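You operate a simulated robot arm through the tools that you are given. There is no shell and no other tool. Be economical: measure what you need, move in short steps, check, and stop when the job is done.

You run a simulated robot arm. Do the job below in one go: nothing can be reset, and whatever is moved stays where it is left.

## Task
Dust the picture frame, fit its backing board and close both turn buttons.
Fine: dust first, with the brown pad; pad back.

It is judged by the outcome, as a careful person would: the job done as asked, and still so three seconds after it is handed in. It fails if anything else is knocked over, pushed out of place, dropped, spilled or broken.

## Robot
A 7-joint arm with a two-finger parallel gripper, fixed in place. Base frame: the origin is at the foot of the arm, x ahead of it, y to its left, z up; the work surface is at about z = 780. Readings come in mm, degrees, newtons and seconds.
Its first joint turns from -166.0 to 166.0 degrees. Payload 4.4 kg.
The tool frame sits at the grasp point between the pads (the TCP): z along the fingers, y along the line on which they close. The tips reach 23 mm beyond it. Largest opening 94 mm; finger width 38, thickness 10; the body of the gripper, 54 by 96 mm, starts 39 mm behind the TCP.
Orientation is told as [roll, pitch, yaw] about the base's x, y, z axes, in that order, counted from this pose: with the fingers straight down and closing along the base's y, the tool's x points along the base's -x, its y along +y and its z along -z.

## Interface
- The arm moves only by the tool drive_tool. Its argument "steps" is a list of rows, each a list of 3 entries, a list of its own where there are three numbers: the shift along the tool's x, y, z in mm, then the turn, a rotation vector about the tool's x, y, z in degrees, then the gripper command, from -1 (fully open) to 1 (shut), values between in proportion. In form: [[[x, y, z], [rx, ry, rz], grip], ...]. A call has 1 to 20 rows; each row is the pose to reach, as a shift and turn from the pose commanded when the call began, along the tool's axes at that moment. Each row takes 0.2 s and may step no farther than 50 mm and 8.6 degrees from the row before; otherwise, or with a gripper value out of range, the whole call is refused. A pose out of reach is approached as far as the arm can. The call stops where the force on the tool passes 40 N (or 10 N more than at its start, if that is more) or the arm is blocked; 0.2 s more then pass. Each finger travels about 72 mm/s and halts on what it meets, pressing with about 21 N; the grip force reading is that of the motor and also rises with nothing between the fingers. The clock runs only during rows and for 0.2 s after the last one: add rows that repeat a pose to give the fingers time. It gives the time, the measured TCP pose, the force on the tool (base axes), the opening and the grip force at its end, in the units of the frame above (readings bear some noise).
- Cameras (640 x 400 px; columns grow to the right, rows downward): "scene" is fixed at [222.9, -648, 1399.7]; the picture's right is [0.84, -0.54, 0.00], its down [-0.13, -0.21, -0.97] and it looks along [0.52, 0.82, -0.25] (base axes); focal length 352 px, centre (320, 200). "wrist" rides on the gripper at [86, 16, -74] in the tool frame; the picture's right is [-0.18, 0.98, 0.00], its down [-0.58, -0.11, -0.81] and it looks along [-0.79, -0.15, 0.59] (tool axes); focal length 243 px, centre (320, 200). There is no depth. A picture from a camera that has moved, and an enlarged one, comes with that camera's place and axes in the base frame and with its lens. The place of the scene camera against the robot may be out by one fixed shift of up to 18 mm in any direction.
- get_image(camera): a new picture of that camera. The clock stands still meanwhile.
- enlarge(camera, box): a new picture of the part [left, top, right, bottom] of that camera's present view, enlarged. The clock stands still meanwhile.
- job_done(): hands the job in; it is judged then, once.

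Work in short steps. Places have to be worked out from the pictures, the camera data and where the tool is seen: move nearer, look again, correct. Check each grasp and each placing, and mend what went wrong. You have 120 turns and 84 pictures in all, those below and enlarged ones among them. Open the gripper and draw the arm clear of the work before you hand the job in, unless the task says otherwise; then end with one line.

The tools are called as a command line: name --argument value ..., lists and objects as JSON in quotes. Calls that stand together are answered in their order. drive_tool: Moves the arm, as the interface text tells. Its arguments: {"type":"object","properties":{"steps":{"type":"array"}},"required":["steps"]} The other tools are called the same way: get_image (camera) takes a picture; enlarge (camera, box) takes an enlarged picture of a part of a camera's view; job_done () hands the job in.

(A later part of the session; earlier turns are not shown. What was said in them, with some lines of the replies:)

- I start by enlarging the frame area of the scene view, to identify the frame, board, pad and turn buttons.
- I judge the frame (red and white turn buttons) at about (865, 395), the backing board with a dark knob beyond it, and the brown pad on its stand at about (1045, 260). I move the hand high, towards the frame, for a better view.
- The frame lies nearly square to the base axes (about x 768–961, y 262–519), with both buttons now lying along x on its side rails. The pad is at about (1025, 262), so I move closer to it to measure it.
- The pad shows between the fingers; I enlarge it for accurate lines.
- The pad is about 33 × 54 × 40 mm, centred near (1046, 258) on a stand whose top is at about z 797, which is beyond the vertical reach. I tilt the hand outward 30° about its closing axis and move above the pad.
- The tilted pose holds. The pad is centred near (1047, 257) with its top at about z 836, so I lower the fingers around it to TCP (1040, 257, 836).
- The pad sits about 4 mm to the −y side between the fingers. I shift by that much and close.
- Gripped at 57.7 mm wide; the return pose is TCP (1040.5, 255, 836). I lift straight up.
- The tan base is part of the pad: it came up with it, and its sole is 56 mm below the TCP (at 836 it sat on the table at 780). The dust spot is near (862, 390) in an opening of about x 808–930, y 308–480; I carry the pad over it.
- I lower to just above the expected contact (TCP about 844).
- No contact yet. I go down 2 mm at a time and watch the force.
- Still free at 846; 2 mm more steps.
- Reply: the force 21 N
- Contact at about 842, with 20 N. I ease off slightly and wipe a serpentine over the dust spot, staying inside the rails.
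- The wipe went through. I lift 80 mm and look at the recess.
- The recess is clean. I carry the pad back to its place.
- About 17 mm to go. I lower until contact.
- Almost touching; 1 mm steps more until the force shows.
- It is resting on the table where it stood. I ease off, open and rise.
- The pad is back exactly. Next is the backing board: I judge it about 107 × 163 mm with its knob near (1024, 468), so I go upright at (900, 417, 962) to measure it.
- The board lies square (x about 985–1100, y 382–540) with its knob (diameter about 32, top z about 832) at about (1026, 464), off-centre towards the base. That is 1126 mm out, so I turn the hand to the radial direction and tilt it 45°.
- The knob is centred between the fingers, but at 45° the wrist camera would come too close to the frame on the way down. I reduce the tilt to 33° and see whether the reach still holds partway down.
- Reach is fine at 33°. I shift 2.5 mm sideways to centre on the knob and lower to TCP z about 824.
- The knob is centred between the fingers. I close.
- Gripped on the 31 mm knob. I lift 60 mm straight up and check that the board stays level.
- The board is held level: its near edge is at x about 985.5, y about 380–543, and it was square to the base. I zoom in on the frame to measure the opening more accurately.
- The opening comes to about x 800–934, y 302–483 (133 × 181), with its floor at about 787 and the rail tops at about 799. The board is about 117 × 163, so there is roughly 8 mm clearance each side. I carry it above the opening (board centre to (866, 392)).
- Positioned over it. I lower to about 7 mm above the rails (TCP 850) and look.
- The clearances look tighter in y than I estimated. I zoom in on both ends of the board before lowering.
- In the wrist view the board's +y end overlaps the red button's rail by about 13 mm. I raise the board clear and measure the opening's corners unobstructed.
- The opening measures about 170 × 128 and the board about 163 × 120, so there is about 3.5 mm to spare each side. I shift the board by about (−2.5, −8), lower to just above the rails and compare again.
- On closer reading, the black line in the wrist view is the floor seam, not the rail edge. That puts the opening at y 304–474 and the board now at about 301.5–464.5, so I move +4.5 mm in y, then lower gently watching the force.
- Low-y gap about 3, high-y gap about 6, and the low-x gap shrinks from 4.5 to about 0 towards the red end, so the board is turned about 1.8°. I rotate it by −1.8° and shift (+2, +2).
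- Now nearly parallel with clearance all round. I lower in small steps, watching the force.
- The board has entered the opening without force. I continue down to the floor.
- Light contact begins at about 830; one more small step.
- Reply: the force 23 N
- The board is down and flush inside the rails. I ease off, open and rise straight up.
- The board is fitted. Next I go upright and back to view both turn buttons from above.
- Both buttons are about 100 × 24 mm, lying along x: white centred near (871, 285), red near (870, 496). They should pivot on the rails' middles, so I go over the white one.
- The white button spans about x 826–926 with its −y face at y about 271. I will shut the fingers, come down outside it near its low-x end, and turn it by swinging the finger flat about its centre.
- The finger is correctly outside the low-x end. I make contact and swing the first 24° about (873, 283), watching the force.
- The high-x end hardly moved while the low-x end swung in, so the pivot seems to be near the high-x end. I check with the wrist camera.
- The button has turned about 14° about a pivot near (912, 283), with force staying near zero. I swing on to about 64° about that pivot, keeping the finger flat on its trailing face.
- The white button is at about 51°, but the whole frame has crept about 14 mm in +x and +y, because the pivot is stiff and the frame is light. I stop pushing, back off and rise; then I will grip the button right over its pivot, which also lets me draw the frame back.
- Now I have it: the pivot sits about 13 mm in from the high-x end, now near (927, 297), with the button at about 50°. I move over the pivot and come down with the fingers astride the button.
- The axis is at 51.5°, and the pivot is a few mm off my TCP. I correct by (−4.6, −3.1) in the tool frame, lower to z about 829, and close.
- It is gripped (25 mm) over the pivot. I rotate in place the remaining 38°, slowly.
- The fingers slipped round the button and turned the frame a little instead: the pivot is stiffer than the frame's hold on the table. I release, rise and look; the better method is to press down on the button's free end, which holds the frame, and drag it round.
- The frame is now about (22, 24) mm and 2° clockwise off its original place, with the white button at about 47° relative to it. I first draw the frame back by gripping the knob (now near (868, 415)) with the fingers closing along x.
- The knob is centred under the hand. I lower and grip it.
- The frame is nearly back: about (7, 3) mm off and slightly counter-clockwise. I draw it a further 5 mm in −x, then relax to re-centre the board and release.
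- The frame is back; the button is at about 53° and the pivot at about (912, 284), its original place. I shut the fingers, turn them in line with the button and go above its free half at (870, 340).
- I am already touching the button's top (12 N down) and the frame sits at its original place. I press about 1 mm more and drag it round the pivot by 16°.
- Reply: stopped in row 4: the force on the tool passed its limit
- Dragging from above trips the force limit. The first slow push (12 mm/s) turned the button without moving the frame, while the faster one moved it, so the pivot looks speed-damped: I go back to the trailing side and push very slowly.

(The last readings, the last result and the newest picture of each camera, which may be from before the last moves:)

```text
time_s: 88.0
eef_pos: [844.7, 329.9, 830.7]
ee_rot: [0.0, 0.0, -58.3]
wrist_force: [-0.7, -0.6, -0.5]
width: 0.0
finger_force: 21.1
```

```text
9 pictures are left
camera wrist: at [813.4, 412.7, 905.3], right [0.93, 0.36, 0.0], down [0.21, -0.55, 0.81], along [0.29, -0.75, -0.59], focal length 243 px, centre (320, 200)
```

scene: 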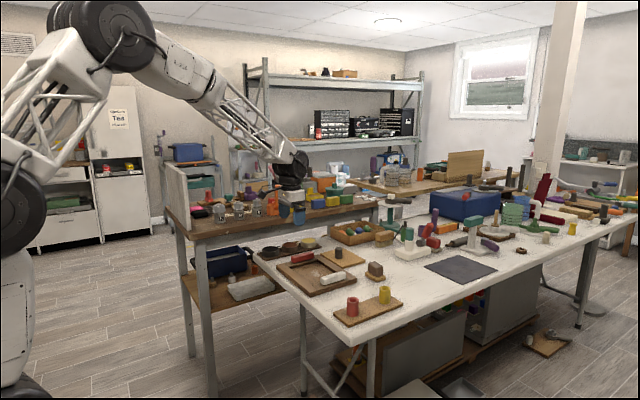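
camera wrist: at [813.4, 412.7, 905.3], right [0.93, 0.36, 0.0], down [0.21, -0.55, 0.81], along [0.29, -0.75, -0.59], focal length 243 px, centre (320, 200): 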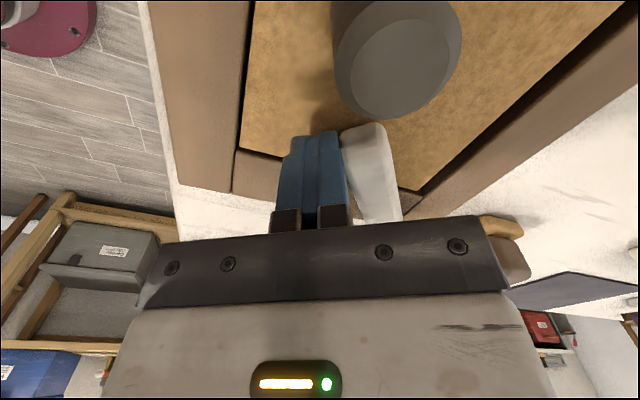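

The finger is beside the button's trailing face near its free end. I push slowly, 1° per row (about 6 mm/s).

drive_tool --steps '[[[0, 1.5, 0], [0, 0, 0], 1], [[0, 3, 0], [0, 0, 0], 1], [[0, 4.5, 0], [0, 0, 0], 1], [[0, 6, 0], [0, 0, 0], 1], [[0.5, 7.2, 0], [0, 0, 1], 1], [[1, 8.4, 0], [0, 0, 2], 1], [[1.5, 9.6, 0], [0, 0, 3], 1], [[1.9, 10.9, 0], [0, 0, 4], 1], [[2.3, 12.1, 0], [0, 0, 5], 1], [[2.7, 13.4, 0], [0, 0, 6], 1], [[3.1, 14.7, 0], [0, 0, 7], 1], [[3.4, 16, 0], [0, 0, 8], 1], [[3.8, 17.2, 0], [0, 0, 9], 1], [[4.1, 18.5, 0], [0, 0, 10], 1], [[4.4, 19.8, 0], [0, 0, 11], 1], [[4.6, 21.1, 0], [0, 0, 12], 1], [[4.9, 22.4, 0], [0, 0, 13], 1], [[5.1, 23.7, 0], [0, 0, 14], 1], [[5.3, 25, 0], [0, 0, 15], 1], [[5.4, 26.3, 0], [0, 0, 16], 1]]'

enlarge --camera "scene" --box '[280, 240, 376, 300]'

```text
time_s: 92.2
eef_pos: [864.6, 348.9, 829.4]
ee_rot: [0.1, 0.1, -74.4]
wrist_force: [-7.2, -1.6, 4.7]
width: 0.1
finger_force: 21.5
```

```text
6.67 times, centred on (328, 270) of scene
camera zoom: at [222.9, -648.0, 1399.7], right [0.84, -0.54, 0.0], down [-0.13, -0.21, -0.97], along [0.52, 0.82, -0.25], focal length 2349 px, centre (267, -267)
```

zoom: 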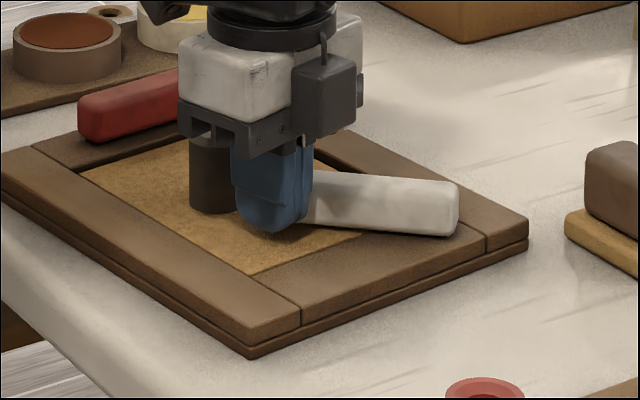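

The frame slid again while the button did not turn relative to it. With the earlier press test (over 40 N with no turn), this shows the white button is already against its end stop at about 50° over the board, so it is closed. I back off, rise, and go over the knob to draw the frame back into place.

drive_tool --steps '[[[0, -8, 0], [0, 0, 0], 1], [[0, -8, -25], [0, 0, 0], 1], [[0, -8, -55], [0, 0, 2], 0], [[15, 0, -78], [0, 0, 4], -1], [[32, 8, -78], [0, 0, 4], -1], [[50, 14.4, -78], [0, 0, 4], -1], [[50, 14.4, -78], [0, 0, 4], -1]]'

get_image --camera "wrist"

```text
time_s: 93.8
eef_pos: [863.9, 400.3, 908.8]
ee_rot: [0.1, -0.1, -78.3]
wrist_force: [-0.5, -0.7, 1.0]
width: 93.9
finger_force: 0.1
```

```text
7 pictures are left
camera wrist: at [862.8, 488.6, 984.9], right [1.0, 0.02, 0.0], down [0.01, -0.59, 0.81], along [0.02, -0.81, -0.59], focal length 243 px, centre (320, 200)
```

wrist: 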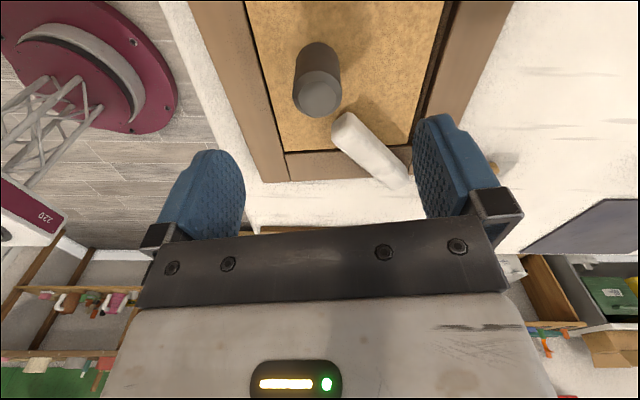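

The knob is at (864, 403), with the frame about (19, 14) mm and 6° counter-clockwise off. I grip the knob and draw it back while turning clockwise.

drive_tool --steps '[[[2.5, 0, 25], [0, 0, 0], -1], [[2.5, 0, 50], [0, 0, 0], -1], [[2.5, 0, 72], [0, 0, 0], -1], [[2.5, 0, 81], [0, 0, 0], -1], [[2.5, 0, 81], [0, 0, 0], 0.2], [[2.5, 0, 81], [0, 0, 0], 1], [[2.5, 0, 81], [0, 0, 0], 1], [[2.5, 0, 81], [0, 0, 0], 1], [[2.5, 0, 81], [0, 0, 0], 1]]'

drive_tool --steps '[[[-1, -2.2, 0], [0, 0, 1], 1], [[-2.1, -4.4, 0], [0, 0, 2], 1], [[-3.1, -6.5, 0], [0, 0, 3], 1], [[-4.2, -8.7, 0], [0, 0, 4], 1], [[-5.2, -10.9, 0], [0, 0, 5], 1], [[-6.3, -13, 0], [0, 0, 6], 1], [[-7.3, -15.2, 0], [0, 0, 7], 1], [[-8.3, -17.4, 0], [0, 0, 8], 1], [[-9.4, -19.6, 0], [0, 0, 8.5], 1], [[-10.4, -21.8, 0], [0, 0, 8.5], 1], [[-11.5, -24, 0], [0, 0, 8.5], 1], [[-12.5, -26.1, 0], [0, 0, 8.5], 1], [[-12.5, -26.1, 0], [0, 0, 8.5], 1], [[-11, -24.5, 0], [0, 0, 7.5], 1], [[-10, -23, 0], [0, 0, 7], 1]]'

enlarge --camera "scene" --box '[268, 240, 364, 300]'

```text
time_s: 95.8
eef_pos: [865.5, 403.2, 824.6]
ee_rot: [0.0, 0.0, -78.3]
wrist_force: [0.0, 0.2, 0.9]
width: 30.8
finger_force: 21.3
```

```text
time_s: 99.0
eef_pos: [844.7, 387.7, 826.9]
ee_rot: [0.1, 0.1, -85.3]
wrist_force: [-0.9, -0.6, -2.5]
width: 30.1
finger_force: 21.0
```

```text
6.67 times, centred on (316, 270) of scene
camera zoom: at [222.9, -648.0, 1399.7], right [0.84, -0.54, 0.0], down [-0.13, -0.21, -0.97], along [0.52, 0.82, -0.25], focal length 2349 px, centre (347, -267)
```

zoom: 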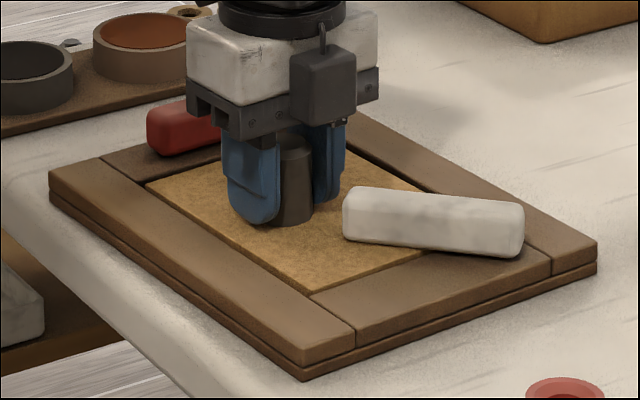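

The frame is in place to about (3, 6) mm but still about 4° counter-clockwise. I turn the knob a further 9° clockwise with a small −y draw, then relax.

drive_tool --steps '[[[-1, 0, 0], [0, 0, 1.5], 1], [[-2, -0.5, 0], [0, 0, 3], 1], [[-3, -1, 0], [0, 0, 4.5], 1], [[-4, -1.5, 0], [0, 0, 6], 1], [[-5, -2, 0], [0, 0, 7.5], 1], [[-6, -2, 0], [0, 0, 9], 1], [[-6, -2, 0], [0, 0, 9], 1], [[-4, -1, 0], [0, 0, 7.5], 1], [[-3, 0, 0], [0, 0, 7], 1], [[-3, 0, 0], [0, 0, 7], 1]]'

drive_tool --steps '[[[0, 0, 0], [0, 0, 0], 0.2], [[0, 0, 0], [0, 0, 0], -0.6], [[0, 0, 0], [0, 0, 0], -0.6], [[0, 0, -20], [0, 0, 0], -0.6], [[0, 0, -50], [0, 0, 0], -0.6], [[0, 0, -90], [0, 0, 0], -0.6], [[0, 0, -130], [0, 0, 0], -0.6], [[0, 0, -130], [0, 0, 0], -0.6]]'

enlarge --camera "scene" --box '[268, 240, 364, 300]'

```text
time_s: 101.2
eef_pos: [844.7, 384.8, 827.6]
ee_rot: [0.1, 0.0, -92.3]
wrist_force: [0.2, -0.3, -2.5]
width: 30.8
finger_force: 20.9
```

```text
time_s: 103.0
eef_pos: [842.1, 385.6, 957.5]
ee_rot: [0.1, 0.0, -92.3]
wrist_force: [0.2, 0.0, 0.2]
width: 74.9
finger_force: 0.0
```

```text
6.67 times, centred on (316, 270) of scene
camera zoom: at [222.9, -648.0, 1399.7], right [0.84, -0.54, 0.0], down [-0.13, -0.21, -0.97], along [0.52, 0.82, -0.25], focal length 2349 px, centre (347, -267)
```

zoom: 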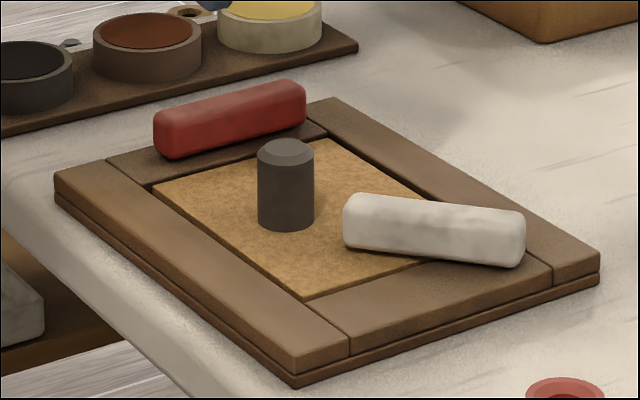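

The frame is back within about 5 mm and 2°, with the board seated and the white button closed over it. For the red button (about (872, 494)) I bring shut fingers, yaw 0 and tilted 30° for reach, to its outer (+y) side.

drive_tool --steps '[[[0, 0, 0], [0, 0, -8.4], 1], [[0, 0, 0], [0, 0, -16.8], 1], [[0, 0, 0], [0, 0, -25.2], 1], [[0, 0, 0], [0, 0, -33.6], 1], [[0, 0, 0], [0, 0, -42], 1], [[0, 0, 0], [0, 0, -50.4], 1], [[0, 0, 0], [0, 0, -58.8], 1], [[0, 0, 0], [0, 0, -67.2], 1], [[0, 0, 0], [0, 0, -75.6], 1], [[0, 0, 0], [0, 0, -84], 1], [[0, 0, 0], [0, 0, -92.3], 1], [[0, 0, 0], [0, 0, -92.3], 1]]'

drive_tool --steps '[[[0, 28, 5], [0, -7.5, 0], 1], [[0, 56, 15], [0, -15, 0], 1], [[0, 84, 30], [0, -22.5, 0], 1], [[0, 112, 40], [0, -30, 0], 1], [[0, 139, 50], [0, -30, 0], 1], [[0, 139, 50], [0, -30, 0], 1]]'

```text
time_s: 105.6
eef_pos: [844.3, 384.8, 957.6]
ee_rot: [0.0, -0.2, 0.1]
wrist_force: [-0.8, -0.1, 0.1]
width: 0.0
finger_force: 21.4
```

```text
time_s: 107.0
eef_pos: [845.6, 522.9, 905.2]
ee_rot: [0.1, -30.1, 0.1]
wrist_force: [-0.2, 1.1, -0.8]
width: 0.3
finger_force: 20.7
```

Good. I lower beside the red button's outer face to TCP z about 835 and check.

drive_tool --steps '[[[10, 2, 17.3], [0, 0, 0], 1], [[20, 2, 34.6], [0, 0, 0], 1], [[30, 2, 52], [0, 0, 0], 1], [[35, 2, 60.6], [0, 0, 0], 1], [[35, 2, 60.6], [0, 0, 0], 1]]'

get_image --camera "wrist"

```text
time_s: 108.2
eef_pos: [845.1, 526.1, 835.5]
ee_rot: [0.0, -30.1, 0.0]
wrist_force: [0.0, 0.7, 0.0]
width: 0.0
finger_force: 21.2
```

```text
4 pictures are left
camera wrist: at [733.1, 542.7, 857.4], right [0.16, 0.98, 0.09], down [0.1, -0.11, 0.99], along [0.98, -0.15, -0.11], focal length 243 px, centre (320, 200)
```

wrist: 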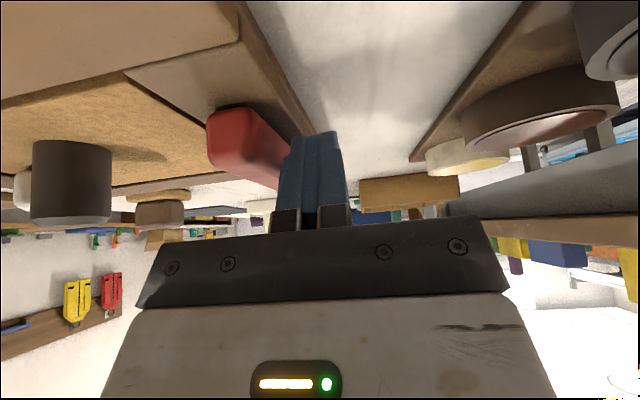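

The finger is just outside the red button's outer face. I push gently in −y, 2 mm per row, and watch the force.

drive_tool --steps '[[[0, -2, 0], [0, 0, 0], 1], [[0, -4, 0], [0, 0, 0], 1], [[0, -6, 0], [0, 0, 0], 1], [[0, -8, 0], [0, 0, 0], 1], [[0, -10, 0], [0, 0, 0], 1], [[0, -12, 0], [0, 0, 0], 1], [[0, -14, 0], [0, 0, 0], 1], [[0, -16, 0], [0, 0, 0], 1], [[0, -18, 0], [0, 0, 0], 1], [[0, -20, 0], [0, 0, 0], 1]]'

enlarge --camera "scene" --box '[268, 240, 364, 300]'

```text
time_s: 110.4
eef_pos: [845.9, 505.4, 836.9]
ee_rot: [0.0, -30.1, 0.0]
wrist_force: [-2.6, 4.6, 1.6]
width: 0.1
finger_force: 20.9
```

```text
6.67 times, centred on (316, 270) of scene
camera zoom: at [222.9, -648.0, 1399.7], right [0.84, -0.54, 0.0], down [-0.13, -0.21, -0.97], along [0.52, 0.82, -0.25], focal length 2349 px, centre (347, -267)
```

zoom: 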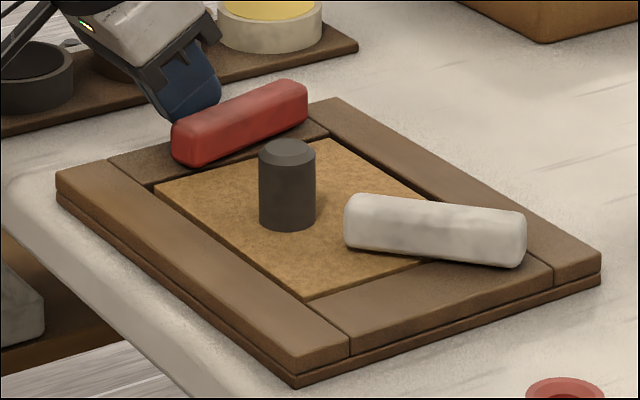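

It turns about its high-x end as expected, and the frame did not move. I shift the finger towards the free end for more leverage and push round to about 40°.

drive_tool --steps '[[[0, 6, 0], [0, 0, 0], 1], [[14, 8, -8], [0, 0, 0], 1], [[28.2, 8, -16.3], [0, 0, 0], 1], [[28.2, 3, -16.3], [0, 0, 0], 1], [[28.2, -3, -16.3], [0, 0, 0], 1], [[28.1, -8, -16.2], [0, 0, 0], 1], [[27.8, -11, -16.1], [0, 0, 0], 1], [[27.6, -14.4, -16], [0, 0, 0], 1], [[27, -17, -15.6], [0, 0, 0], 1], [[26.3, -20, -15.2], [0, 0, 0], 1], [[25.5, -23, -14.8], [0, 0, 0], 1], [[24.7, -26.6, -14.3], [0, 0, 0], 1], [[23.5, -29.5, -13.6], [0, 0, 0], 1], [[22.3, -32.5, -12.9], [0, 0, 0], 1]]'

drive_tool --steps '[[[-1.2, -2.5, 0.7], [0, 0, 0], 1], [[-2.4, -5.5, 1.4], [0, 0, 0], 1], [[-2.4, -5.5, 1.4], [0, 0, 0], 1]]'

```text
time_s: 113.4
eef_pos: [817.2, 471.4, 836.1]
ee_rot: [0.0, -30.0, 0.0]
wrist_force: [-0.8, 1.7, 0.6]
width: 0.0
finger_force: 21.1
```

```text
time_s: 114.2
eef_pos: [820.2, 467.1, 835.7]
ee_rot: [0.0, -30.1, 0.0]
wrist_force: [-2.5, 1.0, -1.5]
width: 0.0
finger_force: 21.3
```

Force stays low (1–3 N). I continue in small steps, checking for the stop.

drive_tool --steps '[[[-1.3, -2.2, 0.75], [0, 0, 0], 1], [[-2.6, -4.4, 1.5], [0, 0, 0], 1], [[-3.9, -6.5, 2.25], [0, 0, 0], 1]]'

drive_tool --steps '[[[-1.1, -1.7, 0.65], [0, 0, 0], 1], [[-2.2, -3.4, 1.3], [0, 0, 0], 1]]'

```text
time_s: 115.0
eef_pos: [827.1, 460.6, 836.8]
ee_rot: [0.1, -30.1, 0.0]
wrist_force: [-2.1, 0.2, -1.0]
width: 0.0
finger_force: 21.1
```

```text
time_s: 115.6
eef_pos: [828.1, 457.5, 836.9]
ee_rot: [-0.1, -30.1, 0.0]
wrist_force: [-0.3, 1.8, 0.4]
width: 0.1
finger_force: 21.1
```

No stop felt yet at about 49°. I look at the scene.

enlarge --camera "scene" --box '[268, 240, 364, 300]'

```text
6.67 times, centred on (316, 270) of scene
camera zoom: at [222.9, -648.0, 1399.7], right [0.84, -0.54, 0.0], down [-0.13, -0.21, -0.97], along [0.52, 0.82, -0.25], focal length 2349 px, centre (347, -267)
```

zoom: 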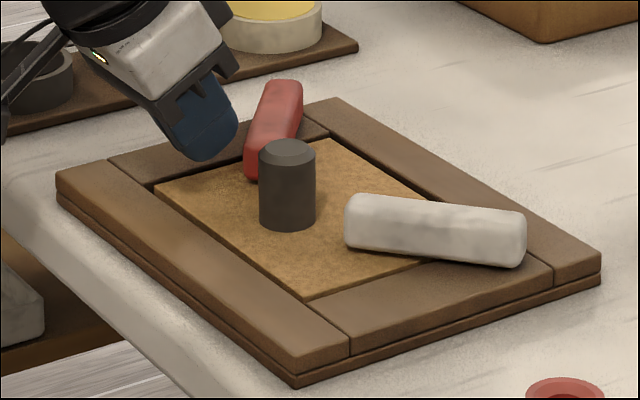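

The red button is now at about 50°, like the white one, and the frame has not moved. I nudge 2 mm at a time until the stop is felt.

drive_tool --steps '[[[-1, -1.2, 0.6], [0, 0, 0], 1], [[-1.6, -2, 0.9], [0, 0, 0], 1]]'

drive_tool --steps '[[[-1, -1.2, 0.6], [0, 0, 0], 1], [[-1.6, -2, 0.9], [0, 0, 0], 1]]'

drive_tool --steps '[[[-1, -1.2, 0.6], [0, 0, 0], 1], [[-1.6, -2, 0.9], [0, 0, 0], 1]]'

```text
time_s: 116.2
eef_pos: [830.8, 455.9, 837.8]
ee_rot: [0.0, -30.1, 0.0]
wrist_force: [-5.1, 4.6, 2.2]
width: 0.0
finger_force: 20.7
```

```text
time_s: 116.8
eef_pos: [832.9, 453.4, 837.6]
ee_rot: [0.0, -30.1, 0.0]
wrist_force: [-4.8, 4.1, 1.6]
width: 0.0
finger_force: 21.3
```

```text
time_s: 117.4
eef_pos: [834.6, 451.3, 835.7]
ee_rot: [0.1, -30.1, 0.0]
wrist_force: [-2.3, 4.9, 0.4]
width: 0.0
finger_force: 20.7
```

The force jumped to a steady 6.5 N, so the red button is at its stop too, matching the white. I back the finger off and rise clear, then look.

drive_tool --steps '[[[3.5, 4, -2], [0, 0, 0], 1], [[7, 8, -4], [0, 0, 0], 1], [[-3, 8, -21], [0, 0, 0], 1], [[-20, 8, -50], [0, 0, 0], 1], [[-40, 8, -85], [0, 0, 0], 1], [[-60, 8, -120], [0, 0, 0], 0], [[-80, 8, -150], [0, 0, 0], -1], [[-80, 8, -150], [0, 0, 0], -1], [[-80, 8, -150], [0, 0, 0], -1]]'

enlarge --camera "scene" --box '[248, 220, 408, 320]'

```text
time_s: 119.4
eef_pos: [827.6, 461.7, 1007.0]
ee_rot: [-0.1, -30.0, 0.0]
wrist_force: [-0.2, -0.7, 0.2]
width: 93.8
finger_force: 0.0
```

```text
4.00 times, centred on (328, 270) of scene
camera zoom: at [222.9, -648.0, 1399.7], right [0.84, -0.54, 0.0], down [-0.13, -0.21, -0.97], along [0.52, 0.82, -0.25], focal length 1409 px, centre (288, -80)
```

zoom: 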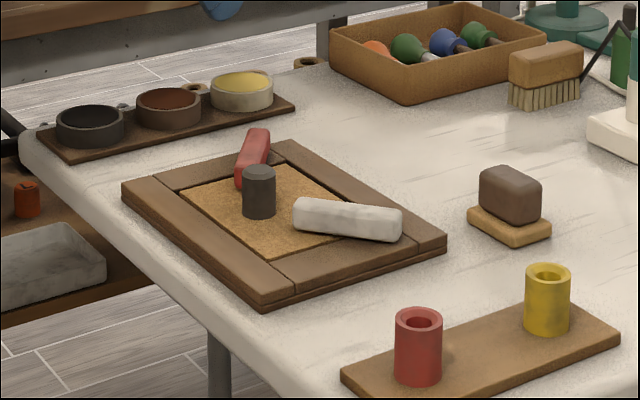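

Dusted with the brown pad first (pad back in its place), backing board fitted, and both turn buttons swung over the board to their stops, about 50° rather than square across; the frame crept on the table while I turned them, and after drawing it back it still sits roughly 10 mm in +x and a degree or two from its original place.

job_done

```text
The job is handed in.
```

The frame was dusted with the brown pad and the pad put back. The backing board is fitted and both turn buttons are turned over it to their stops (about 50°, not square across), but the frame ended roughly 10 mm in +x and a degree or two off its original position.
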